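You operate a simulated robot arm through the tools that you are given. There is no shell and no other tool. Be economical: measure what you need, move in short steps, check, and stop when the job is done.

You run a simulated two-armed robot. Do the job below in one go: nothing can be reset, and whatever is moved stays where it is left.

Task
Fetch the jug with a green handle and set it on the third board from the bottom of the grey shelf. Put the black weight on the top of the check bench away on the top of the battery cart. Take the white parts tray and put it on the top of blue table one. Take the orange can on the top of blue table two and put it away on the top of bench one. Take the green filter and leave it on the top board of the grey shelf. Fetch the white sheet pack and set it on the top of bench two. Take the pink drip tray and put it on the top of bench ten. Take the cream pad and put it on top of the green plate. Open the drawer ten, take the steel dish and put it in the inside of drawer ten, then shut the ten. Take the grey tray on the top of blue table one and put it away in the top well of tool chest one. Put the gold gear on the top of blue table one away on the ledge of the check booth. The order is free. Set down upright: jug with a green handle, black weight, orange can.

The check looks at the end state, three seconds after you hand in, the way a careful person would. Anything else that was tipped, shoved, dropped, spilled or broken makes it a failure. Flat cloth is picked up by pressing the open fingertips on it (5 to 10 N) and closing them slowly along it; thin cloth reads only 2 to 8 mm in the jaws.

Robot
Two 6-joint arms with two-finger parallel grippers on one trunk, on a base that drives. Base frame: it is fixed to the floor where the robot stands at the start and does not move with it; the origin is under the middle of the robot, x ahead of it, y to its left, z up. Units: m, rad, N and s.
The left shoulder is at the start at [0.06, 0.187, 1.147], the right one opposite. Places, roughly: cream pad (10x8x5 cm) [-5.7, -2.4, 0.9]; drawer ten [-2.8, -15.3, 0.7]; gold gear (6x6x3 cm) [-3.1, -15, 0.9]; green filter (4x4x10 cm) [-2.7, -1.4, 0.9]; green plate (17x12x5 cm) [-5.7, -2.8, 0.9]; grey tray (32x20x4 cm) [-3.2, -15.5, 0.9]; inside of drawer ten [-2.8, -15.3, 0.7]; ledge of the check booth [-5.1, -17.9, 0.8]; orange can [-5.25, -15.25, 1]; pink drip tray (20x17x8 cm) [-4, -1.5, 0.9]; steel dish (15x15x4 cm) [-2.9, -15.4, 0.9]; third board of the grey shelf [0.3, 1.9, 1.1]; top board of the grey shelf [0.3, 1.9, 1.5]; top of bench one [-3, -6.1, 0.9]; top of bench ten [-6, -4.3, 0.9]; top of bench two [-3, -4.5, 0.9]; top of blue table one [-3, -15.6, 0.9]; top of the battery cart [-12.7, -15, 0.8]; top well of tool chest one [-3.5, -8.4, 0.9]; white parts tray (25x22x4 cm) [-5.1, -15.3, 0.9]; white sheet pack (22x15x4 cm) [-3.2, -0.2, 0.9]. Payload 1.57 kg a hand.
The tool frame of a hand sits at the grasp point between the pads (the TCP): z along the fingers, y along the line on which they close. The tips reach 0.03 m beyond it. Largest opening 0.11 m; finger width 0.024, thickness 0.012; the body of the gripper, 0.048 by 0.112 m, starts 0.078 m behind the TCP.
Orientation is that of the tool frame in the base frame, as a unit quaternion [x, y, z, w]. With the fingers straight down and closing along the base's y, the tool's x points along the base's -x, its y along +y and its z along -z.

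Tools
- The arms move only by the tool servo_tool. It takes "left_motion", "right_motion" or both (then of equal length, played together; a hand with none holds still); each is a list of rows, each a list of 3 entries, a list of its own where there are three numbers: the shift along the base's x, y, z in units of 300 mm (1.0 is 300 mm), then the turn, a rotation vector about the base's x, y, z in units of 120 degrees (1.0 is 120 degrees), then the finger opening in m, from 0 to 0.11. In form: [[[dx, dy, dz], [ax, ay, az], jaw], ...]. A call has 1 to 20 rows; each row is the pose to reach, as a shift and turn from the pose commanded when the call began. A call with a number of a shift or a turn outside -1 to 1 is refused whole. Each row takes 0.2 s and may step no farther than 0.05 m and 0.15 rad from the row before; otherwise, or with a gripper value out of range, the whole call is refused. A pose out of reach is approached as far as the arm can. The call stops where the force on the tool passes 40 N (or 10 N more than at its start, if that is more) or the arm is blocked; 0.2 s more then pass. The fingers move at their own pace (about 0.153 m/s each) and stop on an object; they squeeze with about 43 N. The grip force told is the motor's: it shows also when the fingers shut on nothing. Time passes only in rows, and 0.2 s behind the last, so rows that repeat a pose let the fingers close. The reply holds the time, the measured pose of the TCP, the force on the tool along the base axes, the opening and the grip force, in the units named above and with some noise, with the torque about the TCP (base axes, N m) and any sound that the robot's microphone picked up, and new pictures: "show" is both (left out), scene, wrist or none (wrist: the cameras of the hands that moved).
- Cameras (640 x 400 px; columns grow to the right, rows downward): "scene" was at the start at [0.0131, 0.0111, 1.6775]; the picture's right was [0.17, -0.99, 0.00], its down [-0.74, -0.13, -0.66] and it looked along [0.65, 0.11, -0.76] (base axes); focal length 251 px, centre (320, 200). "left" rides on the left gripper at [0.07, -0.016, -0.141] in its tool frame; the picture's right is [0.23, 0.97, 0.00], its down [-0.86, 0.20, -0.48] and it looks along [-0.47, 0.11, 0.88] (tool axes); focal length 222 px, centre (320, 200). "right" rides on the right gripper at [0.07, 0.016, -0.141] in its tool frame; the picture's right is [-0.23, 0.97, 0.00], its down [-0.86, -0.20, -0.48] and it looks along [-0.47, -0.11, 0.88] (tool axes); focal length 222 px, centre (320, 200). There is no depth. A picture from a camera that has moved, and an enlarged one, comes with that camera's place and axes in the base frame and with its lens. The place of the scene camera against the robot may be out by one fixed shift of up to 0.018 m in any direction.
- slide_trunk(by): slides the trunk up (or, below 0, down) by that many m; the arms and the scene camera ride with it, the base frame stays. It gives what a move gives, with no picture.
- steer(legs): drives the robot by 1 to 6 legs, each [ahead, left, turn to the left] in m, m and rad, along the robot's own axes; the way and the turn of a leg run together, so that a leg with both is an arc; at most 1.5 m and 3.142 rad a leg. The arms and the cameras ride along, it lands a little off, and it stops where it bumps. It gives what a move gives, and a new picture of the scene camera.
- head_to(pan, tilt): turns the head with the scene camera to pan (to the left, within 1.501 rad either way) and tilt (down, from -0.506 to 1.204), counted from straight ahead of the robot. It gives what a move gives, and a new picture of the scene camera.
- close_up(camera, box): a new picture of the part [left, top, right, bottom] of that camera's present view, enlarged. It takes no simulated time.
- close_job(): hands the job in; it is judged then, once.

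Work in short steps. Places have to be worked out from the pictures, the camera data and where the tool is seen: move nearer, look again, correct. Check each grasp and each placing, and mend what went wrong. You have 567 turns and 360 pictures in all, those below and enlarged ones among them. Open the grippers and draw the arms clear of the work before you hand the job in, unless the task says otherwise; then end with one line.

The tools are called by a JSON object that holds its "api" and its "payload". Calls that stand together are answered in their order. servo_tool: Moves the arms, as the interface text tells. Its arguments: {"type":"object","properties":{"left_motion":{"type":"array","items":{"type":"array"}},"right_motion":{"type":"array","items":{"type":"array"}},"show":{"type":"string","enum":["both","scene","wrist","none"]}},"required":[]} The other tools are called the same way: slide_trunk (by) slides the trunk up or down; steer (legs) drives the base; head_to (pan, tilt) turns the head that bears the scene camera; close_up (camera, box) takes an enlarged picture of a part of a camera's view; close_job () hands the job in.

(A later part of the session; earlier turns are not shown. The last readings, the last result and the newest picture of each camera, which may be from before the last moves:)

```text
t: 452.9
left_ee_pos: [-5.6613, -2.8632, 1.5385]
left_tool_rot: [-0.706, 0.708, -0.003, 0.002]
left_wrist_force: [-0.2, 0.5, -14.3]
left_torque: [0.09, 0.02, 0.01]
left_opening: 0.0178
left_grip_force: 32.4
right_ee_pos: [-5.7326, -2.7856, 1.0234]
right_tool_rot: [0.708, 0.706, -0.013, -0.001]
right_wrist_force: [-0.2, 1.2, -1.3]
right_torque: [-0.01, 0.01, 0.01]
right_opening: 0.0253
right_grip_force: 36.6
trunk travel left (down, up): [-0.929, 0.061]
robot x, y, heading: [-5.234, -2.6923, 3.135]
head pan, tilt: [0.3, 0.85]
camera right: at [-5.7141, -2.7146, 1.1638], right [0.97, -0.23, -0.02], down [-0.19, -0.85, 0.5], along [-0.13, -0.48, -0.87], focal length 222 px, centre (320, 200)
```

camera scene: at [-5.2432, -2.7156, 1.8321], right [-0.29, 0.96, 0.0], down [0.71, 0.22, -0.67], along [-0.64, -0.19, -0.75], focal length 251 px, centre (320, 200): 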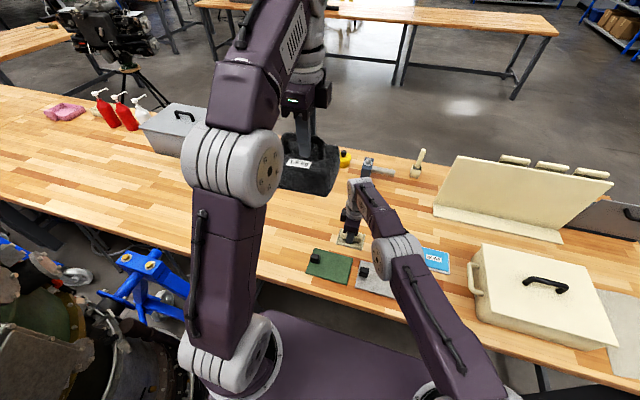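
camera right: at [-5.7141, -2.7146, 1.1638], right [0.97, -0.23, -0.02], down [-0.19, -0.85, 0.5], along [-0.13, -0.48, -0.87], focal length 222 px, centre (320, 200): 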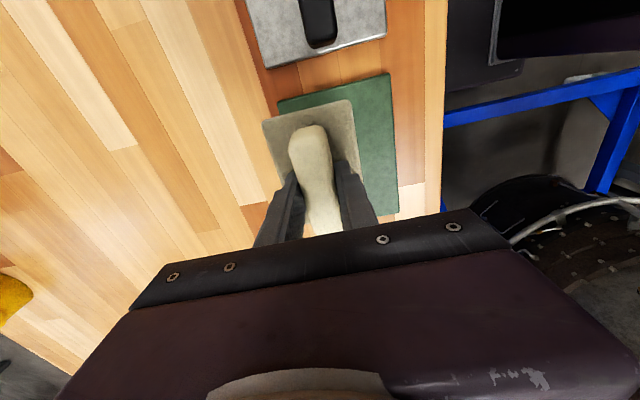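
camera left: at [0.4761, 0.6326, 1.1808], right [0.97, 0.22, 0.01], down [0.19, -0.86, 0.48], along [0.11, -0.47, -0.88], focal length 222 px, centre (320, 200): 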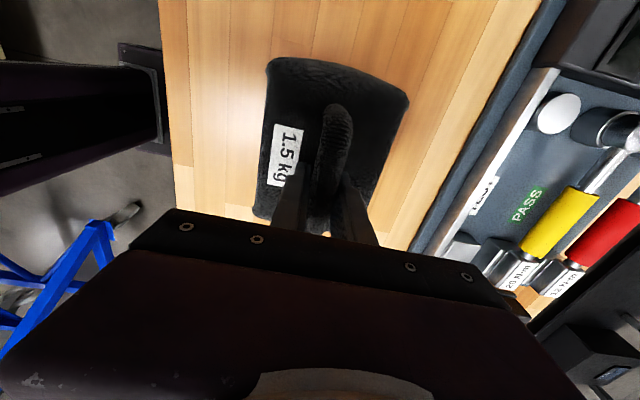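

Plate x -5.773…-5.646, +y edge -2.731; pad centre should go to (-5.71, -2.79). I shift +0.022 in x and lower.

{"api": "servo_tool", "payload": {"right_motion": [[[0.073, -0.017, 0], [0, 0, 0], 0.0], [[0.073, -0.017, -0.08], [0, 0, 0], 0.0], [[0.073, -0.017, -0.15], [0, 0, 0], 0.0], [[0.073, -0.017, -0.19], [0, 0, 0], 0.0]], "show": "wrist"}}

```text
t: 453.9
left_ee_pos: [-5.6587, -2.8654, 1.538]
left_tool_rot: [-0.706, 0.709, -0.001, 0.002]
left_wrist_force: [0.6, -0.4, -15.2]
left_torque: [0.06, 0.03, -0.02]
left_opening: 0.0178
left_grip_force: 32.4
right_ee_pos: [-5.7122, -2.7924, 0.9677]
right_tool_rot: [0.708, 0.706, -0.013, -0.001]
right_wrist_force: [0.5, -1.1, -0.2]
right_torque: [0.0, 0.01, -0.01]
right_opening: 0.0257
right_grip_force: 36.9
trunk travel left (down, up): [-0.929, 0.061]
robot x, y, heading: [-5.2362, -2.6892, 3.141]
head pan, tilt: [0.3, 0.85]
camera right: at [-5.6917, -2.7212, 1.1071], right [0.97, -0.23, -0.02], down [-0.19, -0.85, 0.5], along [-0.13, -0.48, -0.87], focal length 222 px, centre (320, 200)
```

right: 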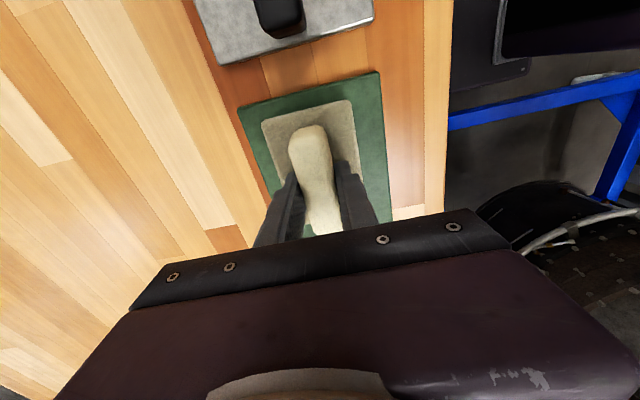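

Pad is centred over the plate with a green margin all round. Lower to contact in small steps.

{"api": "servo_tool", "payload": {"right_motion": [[[0, 0, -0.015], [0, 0, 0], 0.0], [[0, 0, -0.03], [0, 0, 0], 0.0], [[0, 0, -0.04], [0, 0, 0], 0.0]], "show": "none"}}

```text
t: 454.8
left_ee_pos: [-5.6587, -2.8642, 1.5375]
left_tool_rot: [-0.706, 0.708, -0.001, 0.002]
left_wrist_force: [0.1, 0.1, -14.6]
left_torque: [0.07, 0.01, 0.02]
left_opening: 0.0178
left_grip_force: 32.4
right_ee_pos: [-5.7106, -2.7917, 0.9567]
right_tool_rot: [0.708, 0.706, -0.014, -0.001]
right_wrist_force: [-1.1, 0.0, 4.1]
right_torque: [-0.23, -0.08, -0.09]
right_opening: 0.0253
right_grip_force: 36.9
trunk travel left (down, up): [-0.929, 0.061]
robot x, y, heading: [-5.2405, -2.6899, 3.139]
head pan, tilt: [0.3, 0.85]
```

Contact. Release and lift away.

{"api": "servo_tool", "payload": {"right_motion": [[[0, 0, -0.004], [0, 0, 0], 0.03], [[0, 0, -0.002], [0, 0, 0], 0.05], [[0, 0, 0.01], [0, 0, 0], 0.06], [[0, 0, 0.12], [0, 0, 0], 0.06], [[0, 0, 0.26], [0, 0, 0], 0.06], [[0.04, 0.08, 0.38], [0, 0, 0], 0.08], [[0.08, 0.2, 0.48], [0, 0, 0], 0.1], [[0.12, 0.32, 0.56], [0, 0, 0], 0.11], [[0.16, 0.44, 0.64], [0, 0, 0], 0.11], [[0.2, 0.56, 0.72], [0, 0, 0], 0.11]], "show": "both"}}

```text
t: 456.9
left_ee_pos: [-5.659, -2.863, 1.5387]
left_tool_rot: [-0.706, 0.708, -0.002, 0.001]
left_wrist_force: [-0.5, 0.5, -14.8]
left_torque: [0.11, 0.01, 0.01]
left_opening: 0.0177
left_grip_force: 32.4
right_ee_pos: [-5.6499, -2.6231, 1.1716]
right_tool_rot: [0.707, 0.707, -0.014, -0.001]
right_wrist_force: [-0.3, 1.0, 0.1]
right_torque: [0.0, 0.03, 0.0]
right_opening: 0.11
right_grip_force: 0.1
trunk travel left (down, up): [-0.929, 0.061]
robot x, y, heading: [-5.2379, -2.6897, 3.145]
head pan, tilt: [0.3, 0.85]
camera scene: at [-5.258, -2.7135, 1.832], right [-0.29, 0.96, 0.0], down [0.72, 0.22, -0.66], along [-0.63, -0.19, -0.75], focal length 251 px, centre (320, 200)
camera right: at [-5.6292, -2.5514, 1.3117], right [0.97, -0.23, -0.02], down [-0.19, -0.85, 0.5], along [-0.13, -0.48, -0.87], focal length 222 px, centre (320, 200)
```

scene: 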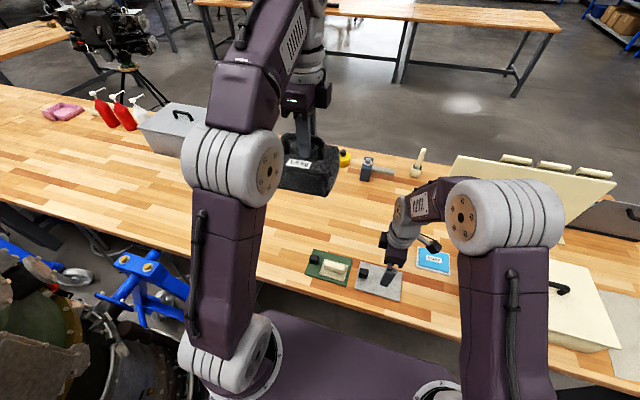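
right: 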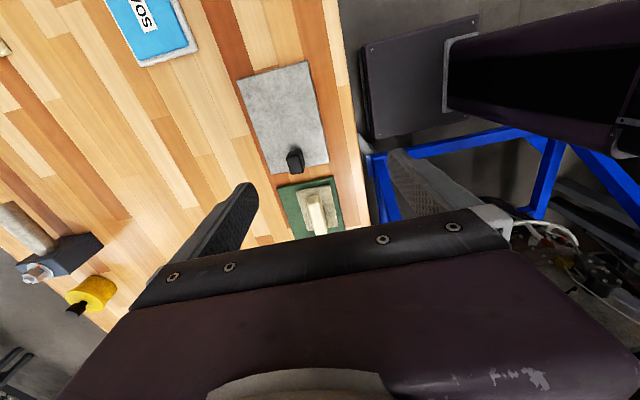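

The cream pad sits on the green plate. Now south with the weight: I back off, go round the bench's north end and face south in the west aisle.

{"api": "steer", "payload": {"legs": [[-0.15, 0, 0], [0, -1.3, 0], [0, -0.85, 0], [1.5, 0, 0], [0.9, 0, 0], [0, 0, 1.57]]}}

{"api": "slide_trunk", "payload": {"by": -0.1}}

{"api": "head_to", "payload": {"pan": 0.0, "tilt": 0.35}}

```text
t: 483.7
left_ee_pos: [-7.2958, -0.9594, 1.5382]
left_tool_rot: [1.0, 0.004, 0.0, -0.002]
left_wrist_force: [-0.5, 0.3, -14.1]
left_torque: [-0.03, 0.11, -0.01]
left_opening: 0.0176
left_grip_force: 32.1
right_ee_pos: [-7.536, -0.9551, 1.1711]
right_tool_rot: [-0.005, 1.0, -0.011, 0.009]
right_wrist_force: [-0.2, 0.0, -0.2]
right_torque: [-0.03, -0.03, 0.01]
right_opening: 0.1098
right_grip_force: 0.1
trunk travel left (down, up): [-0.929, 0.061]
robot x, y, heading: [-7.4761, -0.5434, -1.561]
head pan, tilt: [0.3, 0.85]
camera scene: at [-7.4556, -0.5615, 1.832], right [-0.95, -0.3, 0.0], down [-0.23, 0.72, -0.66], along [0.2, -0.63, -0.75], focal length 251 px, centre (320, 200)
```

scene: 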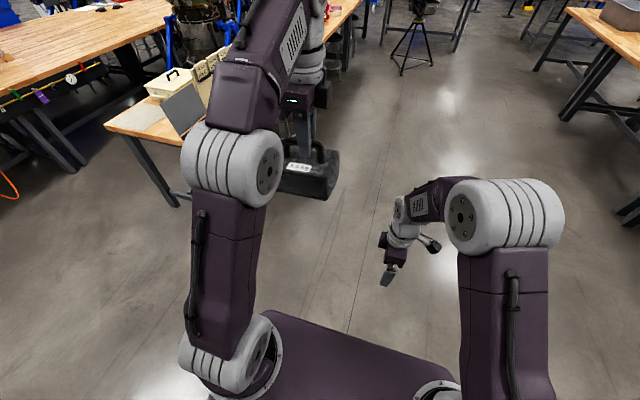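

```text
t: 485.1
left_ee_pos: [-7.2947, -0.9611, 1.4384]
left_tool_rot: [1.0, 0.004, 0.0, -0.002]
left_wrist_force: [-0.8, 0.3, -14.6]
left_torque: [0.0, 0.08, 0.01]
left_opening: 0.018
left_grip_force: 31.7
right_ee_pos: [-7.5359, -0.9557, 1.0712]
right_tool_rot: [-0.004, 1.0, -0.01, 0.009]
right_wrist_force: [0.7, -0.5, -0.9]
right_torque: [0.04, -0.03, 0.03]
right_opening: 0.1098
right_grip_force: 0.1
trunk travel left (down, up): [-0.829, 0.161]
robot x, y, heading: [-7.4733, -0.5406, -1.565]
head pan, tilt: [0.3, 0.85]
```

```text
t: 486.0
left_ee_pos: [-7.2942, -0.9606, 1.4383]
left_tool_rot: [1.0, 0.004, 0.0, -0.002]
left_wrist_force: [-0.5, 0.3, -14.3]
left_torque: [-0.03, 0.09, -0.02]
left_opening: 0.0178
left_grip_force: 32.3
right_ee_pos: [-7.5352, -0.9541, 1.072]
right_tool_rot: [-0.005, 1.0, -0.011, 0.009]
right_wrist_force: [0.9, 0.1, -0.4]
right_torque: [0.0, -0.02, -0.01]
right_opening: 0.11
right_grip_force: 0.1
trunk travel left (down, up): [-0.829, 0.161]
robot x, y, heading: [-7.4762, -0.5414, -1.556]
head pan, tilt: [0.0, 0.351]
camera scene: at [-7.4779, -0.5798, 1.7755], right [-1.0, -0.01, 0.0], down [0.0, 0.35, -0.94], along [0.01, -0.94, -0.35], focal length 251 px, centre (320, 200)
```

scene: 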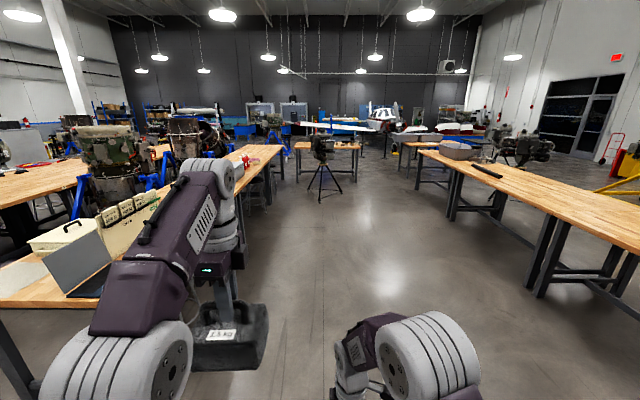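

The lane between the tripod/wooden table (x > -8.4) and the right tables (x < -9.6) is free. I shift to x ≈ -8.85 and drive south.

{"api": "steer", "payload": {"legs": [[0, -1.38, -0.014], [1.5, 0, 0], [1.5, 0, 0], [1.5, 0, 0]]}}

```text
t: 514.1
left_ee_pos: [-8.7517, -5.4707, 1.4384]
left_tool_rot: [1.0, -0.004, -0.001, -0.002]
left_wrist_force: [0.1, 0.4, -14.7]
left_torque: [-0.04, 0.09, 0.0]
left_opening: 0.0175
left_grip_force: 32.5
right_ee_pos: [-8.9935, -5.4622, 1.0718]
right_tool_rot: [0.002, 1.0, -0.011, 0.009]
right_wrist_force: [0.1, -0.1, 0.7]
right_torque: [-0.04, 0.0, 0.02]
right_opening: 0.1099
right_grip_force: 0.0
trunk travel left (down, up): [-0.829, 0.161]
robot x, y, heading: [-8.9279, -5.048, -1.576]
head pan, tilt: [0.0, 0.351]
camera scene: at [-8.9304, -5.088, 1.7756], right [-1.0, 0.01, 0.0], down [0.0, 0.34, -0.94], along [-0.01, -0.94, -0.34], focal length 251 px, centre (320, 200)
```

scene: 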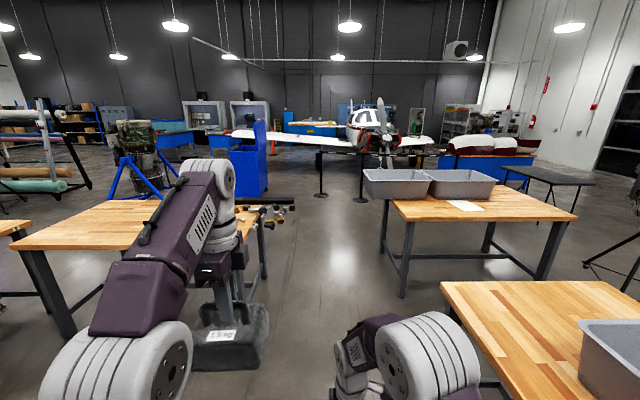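

The gap ahead is free; I drive on to y ≈ -8.4.

{"api": "steer", "payload": {"legs": [[1.5, 0, 0], [1.5, -0.1, 0], [0.5, 0, 0]]}}

{"api": "head_to", "payload": {"pan": -0.9, "tilt": 0.3}}

```text
refused: leg 2 is longer than a leg can be; nothing moved
```

```text
t: 515.3
left_ee_pos: [-8.754, -5.4726, 1.4382]
left_tool_rot: [1.0, -0.004, 0.0, -0.003]
left_wrist_force: [1.2, -0.7, -15.0]
left_torque: [0.01, 0.09, 0.02]
left_opening: 0.0176
left_grip_force: 32.2
right_ee_pos: [-8.9936, -5.4627, 1.071]
right_tool_rot: [0.002, 1.0, -0.01, 0.008]
right_wrist_force: [0.0, -0.4, -0.3]
right_torque: [0.0, 0.01, 0.02]
right_opening: 0.1101
right_grip_force: 0.1
trunk travel left (down, up): [-0.829, 0.161]
robot x, y, heading: [-8.9222, -5.0525, -1.578]
head pan, tilt: [-0.901, 0.3]
camera scene: at [-9.0032, -5.0531, 1.7804], right [-0.62, 0.79, 0.0], down [0.23, 0.18, -0.96], along [-0.75, -0.59, -0.3], focal length 251 px, centre (320, 200)
```

scene: 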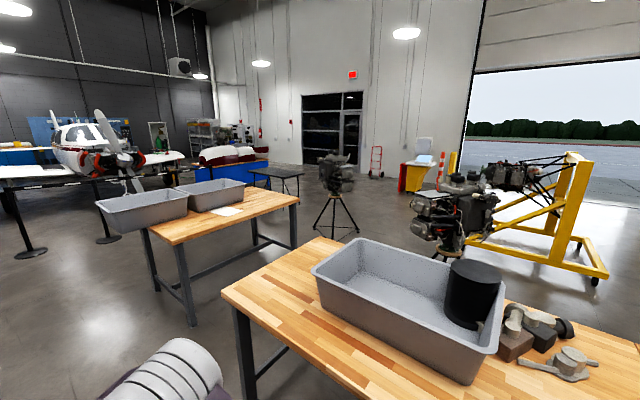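

Drive ahead to y ≈ -8.4 with legal legs, looking ahead-right.

{"api": "steer", "payload": {"legs": [[1.5, 0, 0], [1.4, -0.1, 0], [0.4, 0, 0]]}}

{"api": "head_to", "payload": {"pan": -0.4, "tilt": 0.3}}

```text
t: 531.4
left_ee_pos: [-8.8872, -8.7744, 1.4385]
left_tool_rot: [1.0, 0.0, 0.0, -0.002]
left_wrist_force: [0.1, 1.0, -14.6]
left_torque: [-0.01, 0.08, 0.02]
left_opening: 0.0179
left_grip_force: 32.2
right_ee_pos: [-9.1269, -8.7665, 1.0716]
right_tool_rot: [-0.002, 1.0, -0.012, 0.009]
right_wrist_force: [0.1, -0.1, -0.2]
right_torque: [-0.01, 0.0, 0.04]
right_opening: 0.1099
right_grip_force: 0.1
trunk travel left (down, up): [-0.829, 0.161]
robot x, y, heading: [-9.0621, -8.3566, -1.571]
head pan, tilt: [-0.901, 0.3]
camera scene: at [-9.1403, -8.3559, 1.7804], right [-0.62, 0.78, 0.0], down [0.23, 0.18, -0.96], along [-0.75, -0.59, -0.3], focal length 251 px, centre (320, 200)
```

scene: 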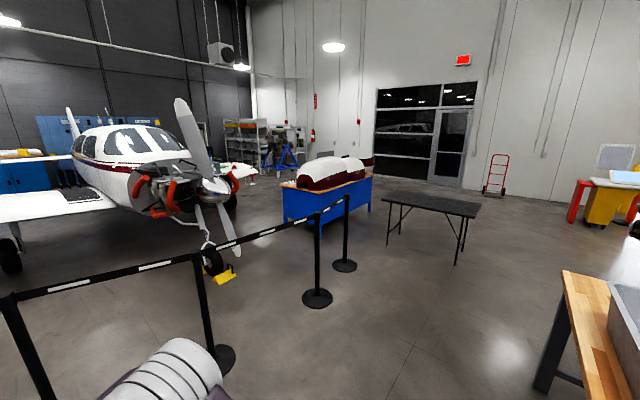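

```text
t: 532.4
left_ee_pos: [-8.8876, -8.7768, 1.4377]
left_tool_rot: [1.0, 0.0, -0.001, -0.004]
left_wrist_force: [-0.1, 0.1, -14.7]
left_torque: [-0.04, 0.07, -0.01]
left_opening: 0.0179
left_grip_force: 32.3
right_ee_pos: [-9.127, -8.7686, 1.071]
right_tool_rot: [-0.002, 1.0, -0.01, 0.008]
right_wrist_force: [-0.2, 0.0, -0.1]
right_torque: [-0.01, 0.03, -0.02]
right_opening: 0.1098
right_grip_force: 0.0
trunk travel left (down, up): [-0.829, 0.161]
robot x, y, heading: [-9.0621, -8.3549, -1.572]
head pan, tilt: [-0.4, 0.3]
camera scene: at [-9.1035, -8.3876, 1.7803], right [-0.92, 0.39, 0.0], down [0.11, 0.27, -0.95], along [-0.37, -0.88, -0.3], focal length 251 px, centre (320, 200)
```

scene: 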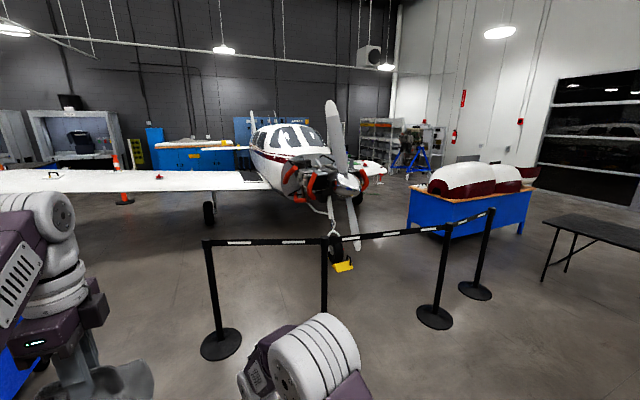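

The plane is roped off; the way goes west: past the rope's end (-11.6, -9.9), then south between wing tip and blue table. I move ahead 0.4 and sidestep west.

{"api": "steer", "payload": {"legs": [[0.4, 0, 0], [0, -1.5, 0], [0, -1.4, 0]]}}

{"api": "head_to", "payload": {"pan": 0.0, "tilt": 0.4}}

```text
t: 548.5
left_ee_pos: [-11.7894, -9.1848, 1.4367]
left_tool_rot: [1.0, 0.003, -0.001, -0.003]
left_wrist_force: [-0.4, -0.8, -15.3]
left_torque: [0.0, 0.03, 0.01]
left_opening: 0.0177
left_grip_force: 32.6
right_ee_pos: [-12.0301, -9.1775, 1.0714]
right_tool_rot: [-0.004, 1.0, -0.01, 0.009]
right_wrist_force: [0.3, 0.9, 0.3]
right_torque: [0.02, -0.01, 0.03]
right_opening: 0.1103
right_grip_force: 0.1
trunk travel left (down, up): [-0.829, 0.161]
robot x, y, heading: [-11.9694, -8.7682, -1.568]
head pan, tilt: [-0.4, 0.3]
camera scene: at [-12.0078, -8.7967, 1.7804], right [-0.92, 0.38, 0.0], down [0.11, 0.27, -0.95], along [-0.37, -0.88, -0.3], focal length 251 px, centre (320, 200)
```

scene: 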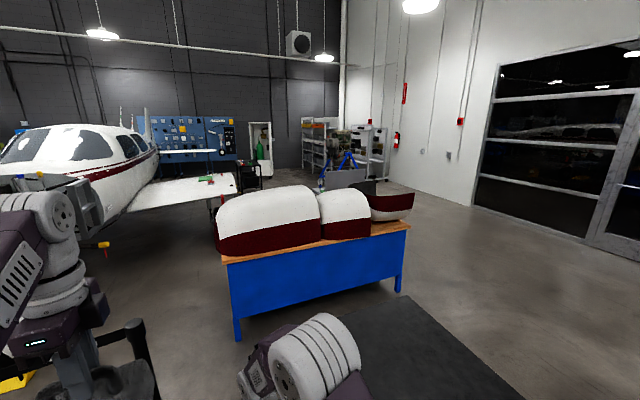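

```text
t: 549.4
left_ee_pos: [-11.7905, -9.1848, 1.4379]
left_tool_rot: [1.0, 0.003, 0.0, -0.003]
left_wrist_force: [0.0, -0.2, -13.9]
left_torque: [-0.03, 0.04, 0.0]
left_opening: 0.0174
left_grip_force: 32.3
right_ee_pos: [-12.031, -9.1782, 1.0718]
right_tool_rot: [-0.004, 1.0, -0.01, 0.009]
right_wrist_force: [0.1, 0.4, 0.5]
right_torque: [0.0, 0.03, 0.01]
right_opening: 0.11
right_grip_force: 0.1
trunk travel left (down, up): [-0.829, 0.161]
robot x, y, heading: [-11.9712, -8.7669, -1.562]
head pan, tilt: [0.0, 0.4]
camera scene: at [-11.9728, -8.803, 1.7711], right [-1.0, -0.01, 0.0], down [0.0, 0.39, -0.92], along [0.0, -0.92, -0.39], focal length 251 px, centre (320, 200)
```

scene: 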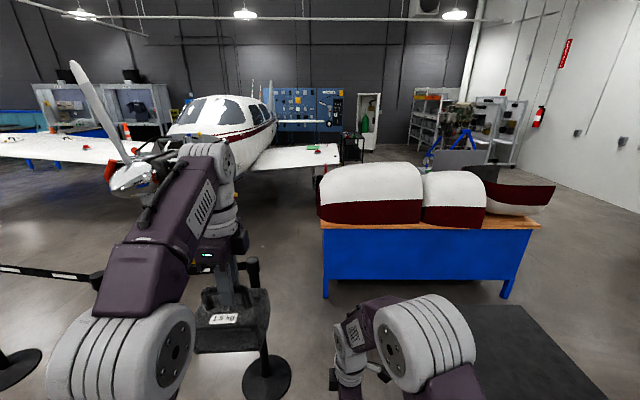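

The gap by the rope's end is too narrow; west of the blue table there is plenty of room. I back up north of the black table, go west to x ≈ -14.3, then south.

{"api": "steer", "payload": {"legs": [[-0.65, 0, -0.009], [0, -1.2, 0], [0, -1.15, 0]]}}

```text
t: 564.1
left_ee_pos: [-14.1316, -8.5378, 1.4373]
left_tool_rot: [1.0, 0.004, 0.0, -0.003]
left_wrist_force: [0.1, 0.1, -13.9]
left_torque: [0.01, 0.08, 0.02]
left_opening: 0.0176
left_grip_force: 33.0
right_ee_pos: [-14.3731, -8.5316, 1.0719]
right_tool_rot: [-0.005, 1.0, -0.01, 0.008]
right_wrist_force: [-0.5, -0.4, -0.4]
right_torque: [0.0, 0.02, 0.01]
right_opening: 0.11
right_grip_force: 0.1
trunk travel left (down, up): [-0.829, 0.161]
robot x, y, heading: [-14.309, -8.1217, -1.559]
head pan, tilt: [0.0, 0.4]
camera scene: at [-14.3152, -8.1568, 1.7711], right [-1.0, -0.01, 0.0], down [0.0, 0.39, -0.92], along [0.01, -0.92, -0.39], focal length 251 px, centre (320, 200)
```

scene: 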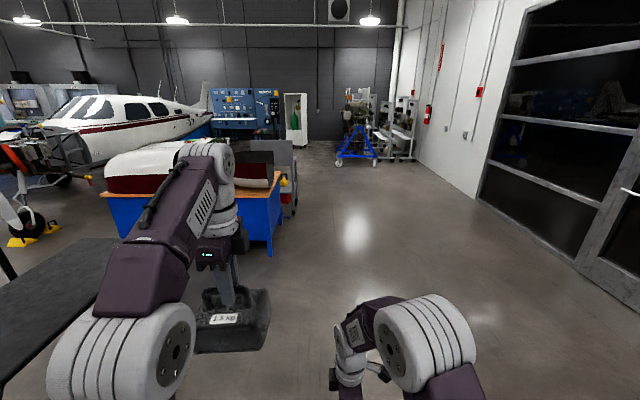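

Clear ahead. Drive south.

{"api": "steer", "payload": {"legs": [[1.5, 0, -0.012], [1.5, 0, 0], [1.3, 0, 0]]}}

{"api": "head_to", "payload": {"pan": 0.4, "tilt": 0.4}}

```text
t: 584.6
left_ee_pos: [-14.1713, -12.8295, 1.4385]
left_tool_rot: [1.0, -0.002, -0.001, -0.003]
left_wrist_force: [0.0, -0.3, -15.6]
left_torque: [-0.01, 0.07, -0.04]
left_opening: 0.0177
left_grip_force: 32.3
right_ee_pos: [-14.4114, -12.8196, 1.0725]
right_tool_rot: [0.001, 1.0, -0.011, 0.009]
right_wrist_force: [0.9, 0.2, -0.1]
right_torque: [-0.01, -0.01, -0.01]
right_opening: 0.11
right_grip_force: 0.0
trunk travel left (down, up): [-0.829, 0.161]
robot x, y, heading: [-14.347, -12.4087, -1.578]
head pan, tilt: [0.0, 0.4]
camera scene: at [-14.3498, -12.4457, 1.7711], right [-1.0, 0.0, 0.0], down [0.0, 0.39, -0.92], along [0.0, -0.92, -0.39], focal length 251 px, centre (320, 200)
```

scene: 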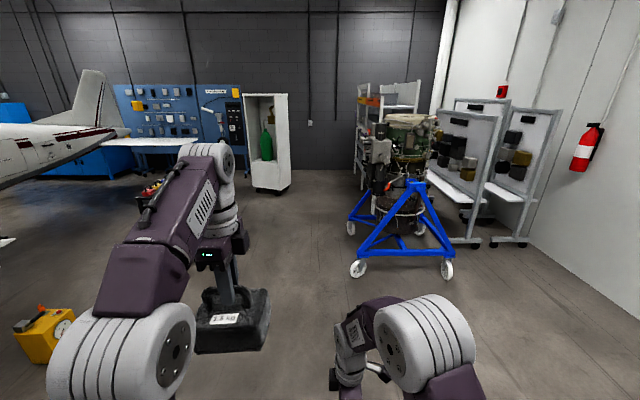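

```text
t: 585.5
left_ee_pos: [-14.1711, -12.8308, 1.4368]
left_tool_rot: [1.0, -0.001, 0.0, -0.003]
left_wrist_force: [-0.4, 0.6, -14.8]
left_torque: [0.0, 0.09, -0.02]
left_opening: 0.0176
left_grip_force: 32.1
right_ee_pos: [-14.4121, -12.8199, 1.0712]
right_tool_rot: [0.001, 1.0, -0.01, 0.009]
right_wrist_force: [-0.7, -0.1, -0.7]
right_torque: [-0.02, 0.0, 0.02]
right_opening: 0.11
right_grip_force: 0.1
trunk travel left (down, up): [-0.829, 0.161]
robot x, y, heading: [-14.3432, -12.4087, -1.577]
head pan, tilt: [0.4, 0.4]
camera scene: at [-14.3138, -12.44, 1.7711], right [-0.92, -0.39, 0.0], down [-0.15, 0.36, -0.92], along [0.35, -0.85, -0.39], focal length 251 px, centre (320, 200)
```

scene: 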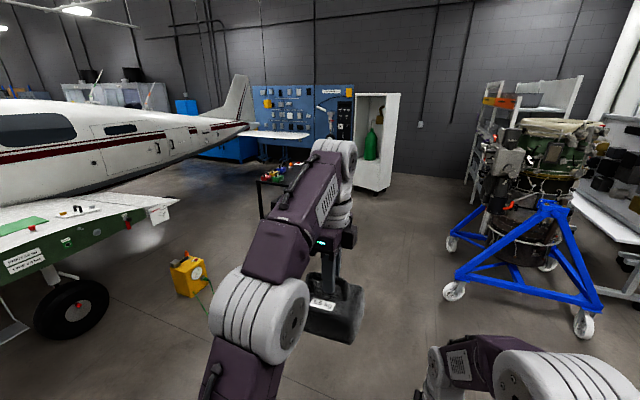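

The battery cart is the small black cart at about (-12.7, -14.9). I go south to y ≈ -14.1 and then east, looking.

{"api": "steer", "payload": {"legs": [[1.2, 0, 0.006], [0.5, 0, 0], [0, 0.9, 0]]}}

{"api": "head_to", "payload": {"pan": 0.35, "tilt": 0.65}}

```text
t: 598.5
left_ee_pos: [-13.2606, -14.5203, 1.4378]
left_tool_rot: [1.0, 0.008, 0.0, -0.004]
left_wrist_force: [-0.4, 0.4, -14.9]
left_torque: [0.0, 0.1, 0.0]
left_opening: 0.0176
left_grip_force: 32.8
right_ee_pos: [-13.4999, -14.5147, 1.0727]
right_tool_rot: [-0.008, 1.0, -0.011, 0.009]
right_wrist_force: [0.1, 0.0, -0.4]
right_torque: [0.02, -0.02, -0.06]
right_opening: 0.1101
right_grip_force: 0.2
trunk travel left (down, up): [-0.829, 0.161]
robot x, y, heading: [-13.4394, -14.1052, -1.556]
head pan, tilt: [0.4, 0.4]
camera scene: at [-13.4092, -14.1319, 1.7711], right [-0.92, -0.4, 0.0], down [-0.16, 0.36, -0.92], along [0.37, -0.84, -0.39], focal length 251 px, centre (320, 200)
```

scene: 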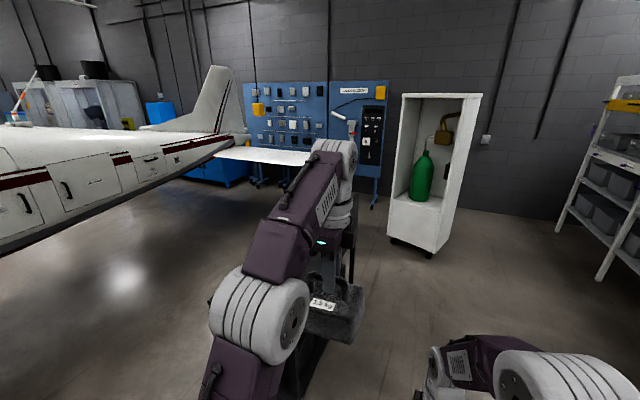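

```text
t: 599.2
left_ee_pos: [-13.259, -14.5204, 1.4368]
left_tool_rot: [1.0, 0.007, 0.0, -0.004]
left_wrist_force: [0.5, 0.4, -15.0]
left_torque: [-0.01, 0.03, -0.01]
left_opening: 0.0178
left_grip_force: 32.7
right_ee_pos: [-13.4999, -14.5134, 1.0718]
right_tool_rot: [-0.008, 1.0, -0.01, 0.009]
right_wrist_force: [-0.2, -0.2, -0.5]
right_torque: [0.01, 0.03, -0.03]
right_opening: 0.1098
right_grip_force: 0.1
trunk travel left (down, up): [-0.829, 0.161]
robot x, y, heading: [-13.4396, -14.1037, -1.557]
head pan, tilt: [0.351, 0.649]
camera scene: at [-13.4137, -14.1281, 1.7486], right [-0.93, -0.36, 0.0], down [-0.22, 0.57, -0.8], along [0.28, -0.74, -0.61], focal length 251 px, centre (320, 200)
```

scene: 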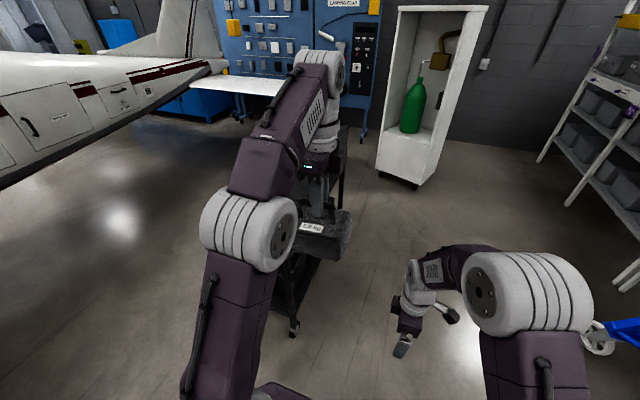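

The cart's near right corner is at (-12.96, -14.85). I sidestep left 0.45 and view its top with the left wrist camera.

{"api": "steer", "payload": {"legs": [[0, 0.45, -0.012]]}}

{"api": "close_up", "payload": {"camera": "left", "box": [0, 0, 640, 400]}}

```text
t: 602.0
left_ee_pos: [-12.82, -14.5187, 1.4377]
left_tool_rot: [1.0, 0.001, 0.001, -0.004]
left_wrist_force: [-0.5, -0.5, -14.9]
left_torque: [0.01, 0.04, 0.02]
left_opening: 0.018
left_grip_force: 32.6
right_ee_pos: [-13.0582, -14.5112, 1.0726]
right_tool_rot: [0.0, 1.0, -0.011, 0.009]
right_wrist_force: [-0.5, 0.1, 0.4]
right_torque: [-0.01, -0.04, -0.04]
right_opening: 0.11
right_grip_force: 0.1
trunk travel left (down, up): [-0.829, 0.161]
robot x, y, heading: [-12.9937, -14.0958, -1.574]
head pan, tilt: [0.351, 0.649]
camera scene: at [-12.9691, -14.1256, 1.7486], right [-0.94, -0.34, 0.0], down [-0.21, 0.57, -0.8], along [0.27, -0.75, -0.61], focal length 251 px, centre (320, 200)
```

scene: 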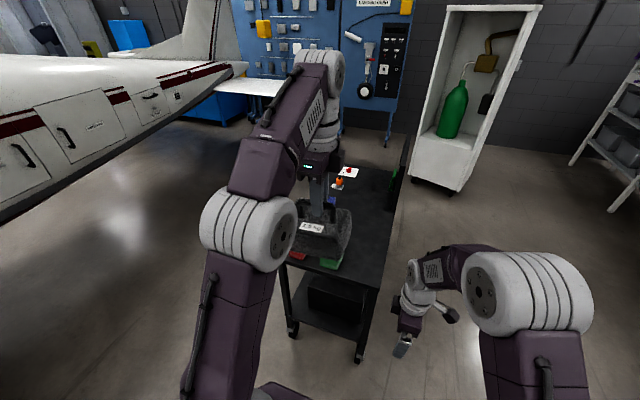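

```text
1.00 times, centred on (320, 200) of left
camera zoom: at [-12.7492, -14.5045, 1.5793], right [0.23, -0.97, -0.01], down [-0.86, -0.2, 0.48], along [-0.47, -0.1, -0.88], focal length 222 px, centre (320, 200)
```

zoom: 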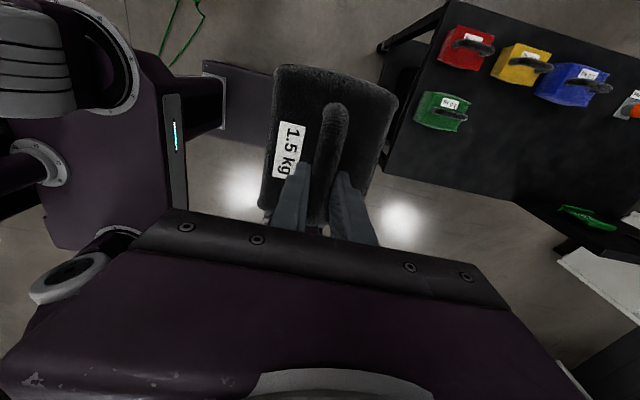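

The cart top spans x -13.0…-12.5, y -14.8…-15.8, with coloured weights on its far side; (-12.86, -15.02) is free. I drive up to it and lower the trunk a bit.

{"api": "steer", "payload": {"legs": [[0.375, 0, 0.002]]}}

{"api": "slide_trunk", "payload": {"by": -0.06}}

{"api": "servo_tool", "payload": {"left_motion": [[[-0.02, -0.05, -0.1], [0, 0, 0], 0.0], [[-0.04, -0.1, -0.2], [0, 0, 0], 0.0], [[-0.06, -0.16, -0.3], [0, 0, 0], 0.0], [[-0.08, -0.22, -0.4], [0, 0, 0], 0.0], [[-0.1, -0.28, -0.5], [0, 0, 0], 0.0], [[-0.12, -0.34, -0.6], [0, 0, 0], 0.0], [[-0.13, -0.4, -0.7], [0, 0, 0], 0.0], [[-0.13, -0.42, -0.8], [0, 0, 0], 0.0]], "show": "both"}}

```text
t: 604.4
left_ee_pos: [-12.8171, -14.8941, 1.4383]
left_tool_rot: [1.0, 0.001, 0.0, -0.004]
left_wrist_force: [0.1, 0.5, -13.9]
left_torque: [0.02, 0.06, -0.03]
left_opening: 0.0175
left_grip_force: 32.2
right_ee_pos: [-13.0553, -14.8873, 1.0716]
right_tool_rot: [-0.003, 1.0, -0.012, 0.009]
right_wrist_force: [0.4, 0.1, -1.0]
right_torque: [-0.04, 0.01, 0.0]
right_opening: 0.1102
right_grip_force: 0.0
trunk travel left (down, up): [-0.829, 0.161]
robot x, y, heading: [-12.9921, -14.4783, -1.57]
head pan, tilt: [0.351, 0.649]
camera scene: at [-12.9663, -14.5005, 1.7486], right [-0.94, -0.35, 0.0], down [-0.21, 0.57, -0.8], along [0.28, -0.75, -0.6], focal length 251 px, centre (320, 200)
```

scene: 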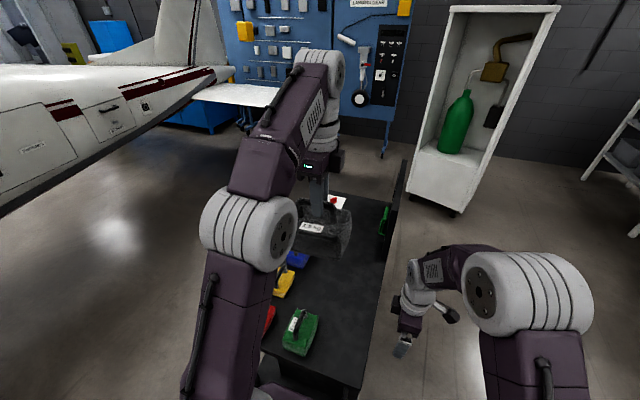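

```text
t: 605.4
left_ee_pos: [-12.8154, -14.8968, 1.3786]
left_tool_rot: [1.0, 0.001, -0.001, -0.005]
left_wrist_force: [0.1, 0.1, -15.0]
left_torque: [0.0, 0.1, -0.02]
left_opening: 0.0176
left_grip_force: 32.3
right_ee_pos: [-13.0557, -14.889, 1.0114]
right_tool_rot: [-0.003, 1.0, -0.011, 0.01]
right_wrist_force: [-0.1, -0.2, -0.1]
right_torque: [0.01, 0.04, -0.03]
right_opening: 0.1098
right_grip_force: 0.1
trunk travel left (down, up): [-0.769, 0.221]
robot x, y, heading: [-12.9923, -14.4749, -1.571]
head pan, tilt: [0.351, 0.649]
```

```text
t: 607.2
left_ee_pos: [-12.8558, -15.0254, 1.1362]
left_tool_rot: [1.0, 0.001, -0.001, -0.004]
left_wrist_force: [0.0, -0.6, -16.3]
left_torque: [-0.04, 0.08, 0.0]
left_opening: 0.0179
left_grip_force: 32.1
right_ee_pos: [-13.0556, -14.8904, 1.0116]
right_tool_rot: [-0.002, 1.0, -0.009, 0.009]
right_wrist_force: [1.1, 0.2, 0.2]
right_torque: [-0.01, 0.03, 0.02]
right_opening: 0.1099
right_grip_force: 0.0
trunk travel left (down, up): [-0.769, 0.221]
robot x, y, heading: [-12.9921, -14.4745, -1.569]
head pan, tilt: [0.351, 0.649]
camera scene: at [-12.9661, -14.5052, 1.6886], right [-0.94, -0.35, 0.0], down [-0.21, 0.57, -0.8], along [0.27, -0.75, -0.61], focal length 251 px, centre (320, 200)
camera left: at [-12.7849, -15.0093, 1.2778], right [0.23, -0.97, -0.01], down [-0.85, -0.21, 0.48], along [-0.47, -0.1, -0.88], focal length 222 px, centre (320, 200)
```

scene: 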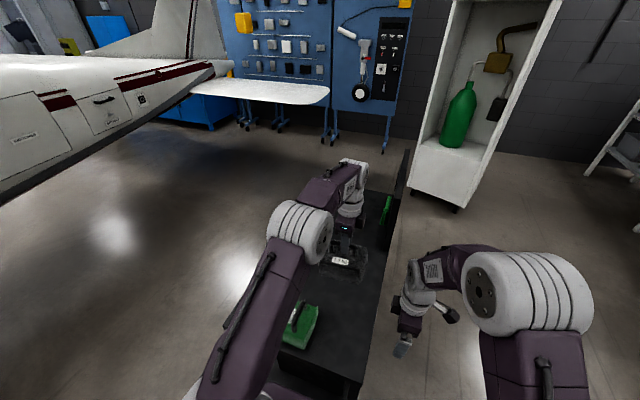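
left: 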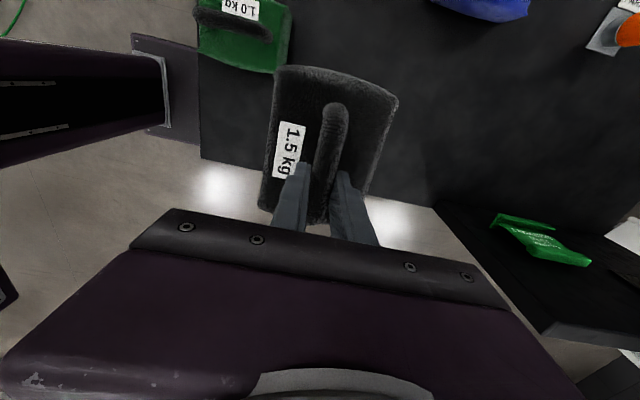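

Position good (7 cm from the edge, 3 cm from the green weight); I shift 2 cm further and lower.

{"api": "servo_tool", "payload": {"left_motion": [[[0, -0.07, -0.1], [0, 0, 0], 0.0], [[0, -0.08, -0.2], [0, 0, 0], 0.0], [[0, -0.08, -0.32], [0, 0, 0], 0.0], [[0, -0.08, -0.44], [0, 0, 0], 0.0], [[0, -0.08, -0.54], [0, 0, 0], 0.0]], "show": "wrist"}}

```text
t: 608.4
left_ee_pos: [-12.8542, -15.0472, 0.9746]
left_tool_rot: [1.0, 0.001, -0.002, -0.004]
left_wrist_force: [0.6, -0.8, -14.4]
left_torque: [0.01, 0.1, 0.02]
left_opening: 0.0174
left_grip_force: 32.6
right_ee_pos: [-13.0555, -14.8896, 1.0118]
right_tool_rot: [-0.003, 1.0, -0.01, 0.009]
right_wrist_force: [0.1, -0.2, -0.2]
right_torque: [0.01, 0.02, -0.01]
right_opening: 0.1102
right_grip_force: 0.0
trunk travel left (down, up): [-0.769, 0.221]
robot x, y, heading: [-12.9943, -14.4803, -1.571]
head pan, tilt: [0.351, 0.649]
camera left: at [-12.7844, -15.032, 1.1154], right [0.23, -0.97, -0.01], down [-0.85, -0.21, 0.48], along [-0.47, -0.1, -0.88], focal length 222 px, centre (320, 200)
```

left: 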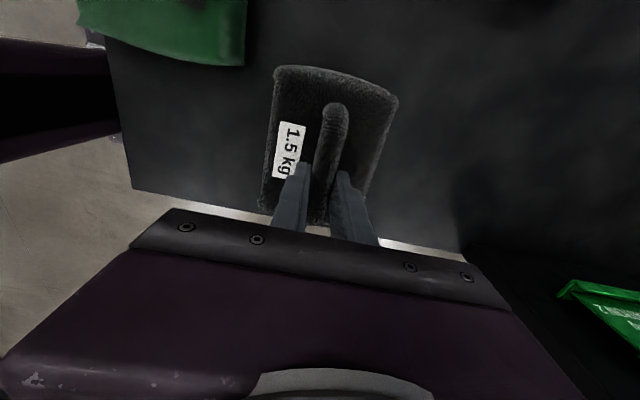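

Nearly down. Creep to contact.

{"api": "servo_tool", "payload": {"left_motion": [[[0, 0, -0.04], [0, 0, 0], 0.0], [[0, 0, -0.07], [0, 0, 0], 0.0], [[0, 0, -0.085], [0, 0, 0], 0.0]], "show": "none"}}

```text
t: 609.2
left_ee_pos: [-12.8548, -15.0454, 0.9483]
left_tool_rot: [1.0, 0.002, -0.001, -0.004]
left_wrist_force: [-0.4, 0.3, -15.0]
left_torque: [-0.03, 0.05, -0.03]
left_opening: 0.0176
left_grip_force: 32.4
right_ee_pos: [-13.0554, -14.8902, 1.0121]
right_tool_rot: [-0.003, 1.0, -0.01, 0.008]
right_wrist_force: [-0.3, 0.6, 0.2]
right_torque: [0.01, 0.01, 0.02]
right_opening: 0.1099
right_grip_force: 0.1
trunk travel left (down, up): [-0.769, 0.221]
robot x, y, heading: [-12.9896, -14.4812, -1.572]
head pan, tilt: [0.351, 0.649]
```

{"api": "servo_tool", "payload": {"left_motion": [[[0, 0, -0.02], [0, 0, 0], 0.0], [[0, 0, -0.035], [0, 0, 0], 0.0], [[0, 0, -0.05], [0, 0, 0], 0.0]], "show": "none"}}

```text
t: 610.0
left_ee_pos: [-12.8598, -15.044, 0.943]
left_tool_rot: [1.0, 0.0, 0.0, 0.004]
left_wrist_force: [-15.6, -3.5, 37.6]
left_torque: [-0.09, 0.52, -0.32]
left_opening: 0.0177
left_grip_force: 32.1
right_ee_pos: [-13.0611, -14.8849, 1.0147]
right_tool_rot: [-0.001, 1.0, -0.012, 0.01]
right_wrist_force: [-0.5, 0.8, 0.4]
right_torque: [-0.01, -0.01, -0.01]
right_opening: 0.1101
right_grip_force: 0.0
trunk travel left (down, up): [-0.769, 0.221]
robot x, y, heading: [-12.9959, -14.477, -1.569]
head pan, tilt: [0.351, 0.649]
```

Contact at 0.943. Relieve, open, lift off.

{"api": "servo_tool", "payload": {"left_motion": [[[0, 0, 0.025], [0, 0, 0], 0.0], [[0, 0, 0.03], [0, 0, 0], 0.02], [[0, 0, 0.03], [0, 0, 0], 0.04], [[0, 0, 0.03], [0, 0, 0], 0.05], [[0, 0, 0.1], [0, 0, 0], 0.05], [[0, 0, 0.22], [0, 0, 0], 0.06], [[0, 0, 0.36], [0, 0, 0], 0.08], [[0, 0.05, 0.5], [0, 0, 0], 0.1], [[0, 0.12, 0.64], [0, 0, 0], 0.11], [[0, 0.2, 0.78], [0, 0, 0], 0.11]], "show": "both"}}

```text
t: 612.2
left_ee_pos: [-12.8555, -14.9832, 1.1718]
left_tool_rot: [1.0, 0.001, 0.001, -0.003]
left_wrist_force: [-0.1, -0.2, 1.2]
left_torque: [-0.01, 0.01, -0.01]
left_opening: 0.11
left_grip_force: 0.1
right_ee_pos: [-13.0573, -14.8863, 1.0125]
right_tool_rot: [-0.002, 1.0, -0.012, 0.009]
right_wrist_force: [0.2, 0.5, -0.5]
right_torque: [-0.02, 0.04, -0.02]
right_opening: 0.1099
right_grip_force: 0.0
trunk travel left (down, up): [-0.769, 0.221]
robot x, y, heading: [-12.9924, -14.4749, -1.57]
head pan, tilt: [0.351, 0.649]
camera scene: at [-12.9671, -14.4995, 1.6886], right [-0.94, -0.35, 0.0], down [-0.21, 0.57, -0.8], along [0.28, -0.75, -0.6], focal length 251 px, centre (320, 200)
camera left: at [-12.7855, -14.968, 1.3128], right [0.23, -0.97, -0.01], down [-0.85, -0.2, 0.48], along [-0.47, -0.1, -0.88], focal length 222 px, centre (320, 200)
```

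scene: 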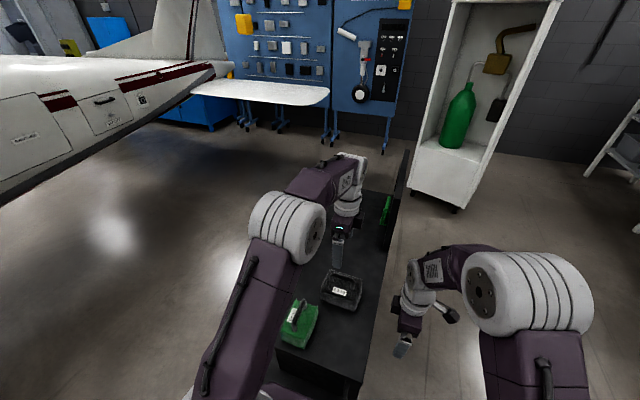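
left: 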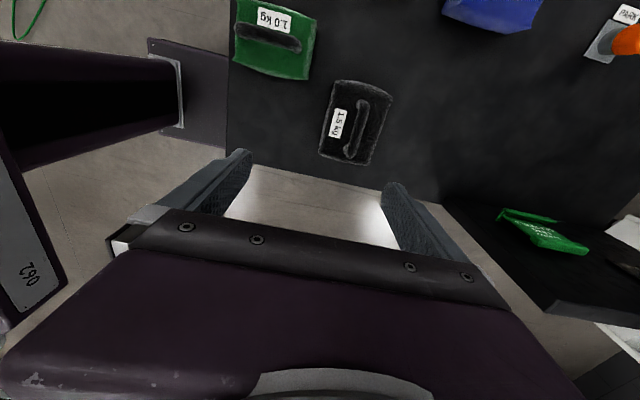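

The black weight stands upright on the battery cart. Now back around the plane: retrace west and north.

{"api": "steer", "payload": {"legs": [[-0.35, 0, 0], [0, -1.35, 0], [-1.5, 0, 0], [-1.5, 0, 0], [-1.5, 0, 0], [-1.45, 0, 0]]}}

```text
t: 648.7
left_ee_pos: [-14.2237, -8.6709, 1.1709]
left_tool_rot: [1.0, -0.002, 0.0, -0.004]
left_wrist_force: [0.7, 1.0, 0.8]
left_torque: [-0.05, -0.01, -0.02]
left_opening: 0.11
left_grip_force: 0.0
right_ee_pos: [-14.424, -8.5722, 1.011]
right_tool_rot: [0.0, 1.0, -0.01, 0.009]
right_wrist_force: [0.8, -0.4, 0.5]
right_torque: [0.03, -0.01, -0.03]
right_opening: 0.1101
right_grip_force: 0.1
trunk travel left (down, up): [-0.769, 0.221]
robot x, y, heading: [-14.3576, -8.1632, -1.575]
head pan, tilt: [0.351, 0.649]
camera scene: at [-14.3331, -8.1863, 1.6886], right [-0.94, -0.34, 0.0], down [-0.21, 0.57, -0.8], along [0.27, -0.75, -0.6], focal length 251 px, centre (320, 200)
```

scene: 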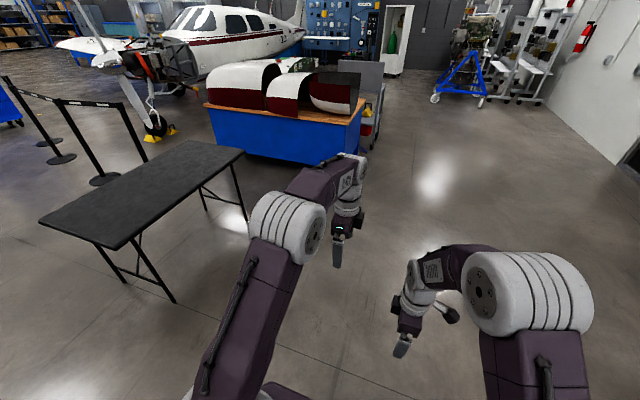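

Retrace east along the north of the rope to x ≈ -9.

{"api": "steer", "payload": {"legs": [[0, 1.2, 0.004], [0, 1.2, 0], [0.5, 0, 0], [0, 1.5, 0], [0, 1.4, 0]]}}

{"api": "head_to", "payload": {"pan": 0.7, "tilt": 0.35}}

```text
t: 676.5
left_ee_pos: [-8.9086, -9.0054, 1.1716]
left_tool_rot: [1.0, 0.022, 0.0, -0.002]
left_wrist_force: [0.1, -0.3, 0.7]
left_torque: [0.01, -0.01, 0.03]
left_opening: 0.11
left_grip_force: 0.1
right_ee_pos: [-9.1133, -8.9163, 1.0121]
right_tool_rot: [-0.023, 1.0, -0.01, 0.009]
right_wrist_force: [-0.5, -0.2, 0.1]
right_torque: [-0.03, 0.0, -0.02]
right_opening: 0.1099
right_grip_force: 0.1
trunk travel left (down, up): [-0.769, 0.221]
robot x, y, heading: [-9.0719, -8.5027, -1.529]
head pan, tilt: [0.351, 0.649]
camera scene: at [-9.0402, -8.5262, 1.6886], right [-0.92, -0.38, 0.0], down [-0.23, 0.56, -0.8], along [0.31, -0.74, -0.6], focal length 251 px, centre (320, 200)
```

scene: 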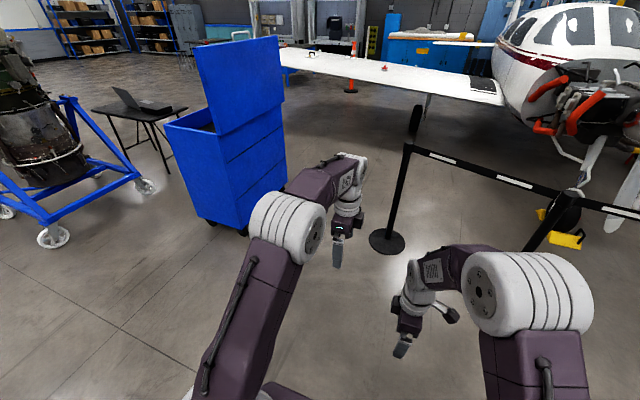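

```text
t: 677.4
left_ee_pos: [-8.9077, -9.0057, 1.1701]
left_tool_rot: [1.0, 0.022, 0.0, -0.004]
left_wrist_force: [0.6, 0.7, -1.0]
left_torque: [0.01, -0.02, 0.01]
left_opening: 0.1102
left_grip_force: 0.2
right_ee_pos: [-9.1134, -8.9161, 1.011]
right_tool_rot: [-0.023, 1.0, -0.011, 0.009]
right_wrist_force: [0.2, -0.1, 0.4]
right_torque: [-0.01, 0.02, 0.01]
right_opening: 0.11
right_grip_force: 0.1
trunk travel left (down, up): [-0.769, 0.221]
robot x, y, heading: [-9.0667, -8.5047, -1.529]
head pan, tilt: [0.7, 0.351]
camera scene: at [-9.0101, -8.5146, 1.7156], right [-0.74, -0.68, 0.0], down [-0.23, 0.25, -0.94], along [0.63, -0.69, -0.34], focal length 251 px, centre (320, 200)
```

scene: 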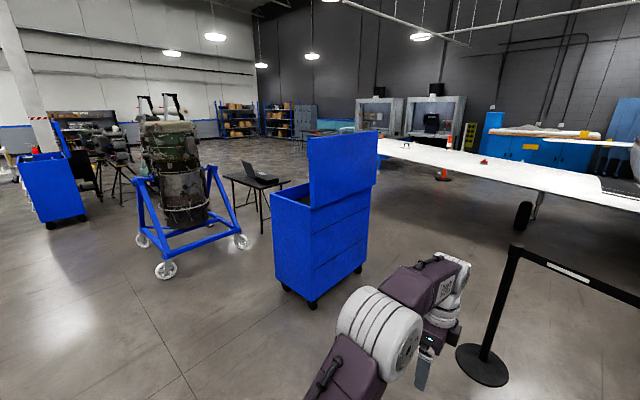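

The best way east is along y ≈ -8.35, north of the engine stand (y < -9.1), to x ≈ -4.5 (tool chest one is at (-3.5, -8.5)). I sidestep east.

{"api": "steer", "payload": {"legs": [[-0.15, 0, -0.042], [0, 1.5, 0], [0, 1.5, 0], [0, 1.4, 0]]}}

{"api": "head_to", "payload": {"pan": 0.2, "tilt": 0.4}}

```text
t: 699.4
left_ee_pos: [-4.53, -8.8529, 1.1698]
left_tool_rot: [1.0, -0.002, 0.001, -0.003]
left_wrist_force: [0.8, 0.0, 0.0]
left_torque: [0.04, 0.01, -0.02]
left_opening: 0.1098
left_grip_force: 0.1
right_ee_pos: [-4.7306, -8.7547, 1.0123]
right_tool_rot: [0.001, 1.0, -0.01, 0.008]
right_wrist_force: [0.6, 0.0, -0.3]
right_torque: [-0.01, -0.01, 0.04]
right_opening: 0.11
right_grip_force: 0.1
trunk travel left (down, up): [-0.769, 0.221]
robot x, y, heading: [-4.6689, -8.3441, -1.573]
head pan, tilt: [0.7, 0.351]
camera scene: at [-4.6087, -8.3588, 1.7157], right [-0.77, -0.64, 0.0], down [-0.22, 0.26, -0.94], along [0.6, -0.72, -0.34], focal length 251 px, centre (320, 200)
```

scene: 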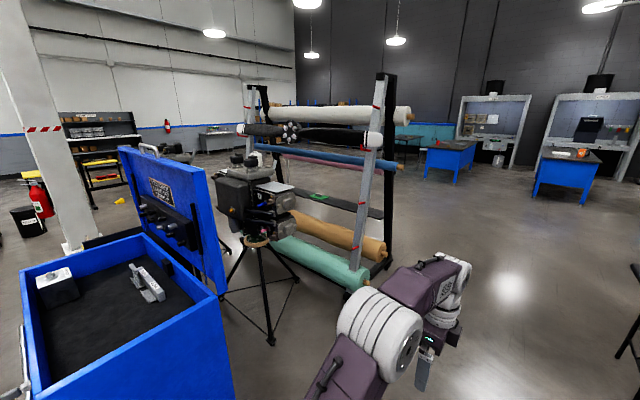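

```text
t: 700.4
left_ee_pos: [-4.5287, -8.8532, 1.1697]
left_tool_rot: [1.0, -0.001, 0.0, -0.003]
left_wrist_force: [0.2, -0.3, 0.5]
left_torque: [-0.04, -0.03, 0.04]
left_opening: 0.11
left_grip_force: 0.0
right_ee_pos: [-4.7293, -8.7547, 1.0123]
right_tool_rot: [0.001, 1.0, -0.011, 0.008]
right_wrist_force: [-0.4, 1.0, 0.0]
right_torque: [-0.01, 0.0, 0.03]
right_opening: 0.1102
right_grip_force: 0.1
trunk travel left (down, up): [-0.769, 0.221]
robot x, y, heading: [-4.6658, -8.3461, -1.576]
head pan, tilt: [0.201, 0.4]
camera scene: at [-4.6498, -8.3782, 1.7112], right [-0.98, -0.2, 0.0], down [-0.08, 0.38, -0.92], along [0.18, -0.9, -0.39], focal length 251 px, centre (320, 200)
```

scene: 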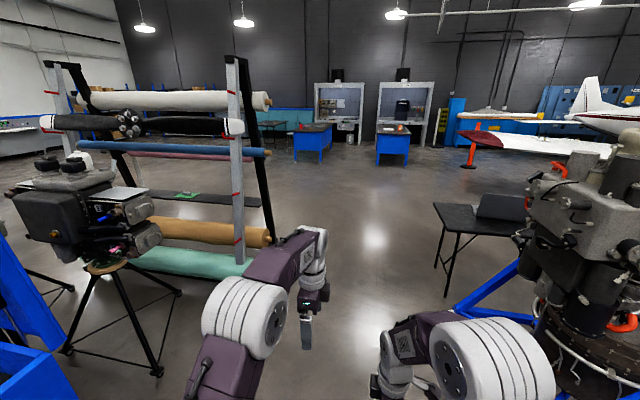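

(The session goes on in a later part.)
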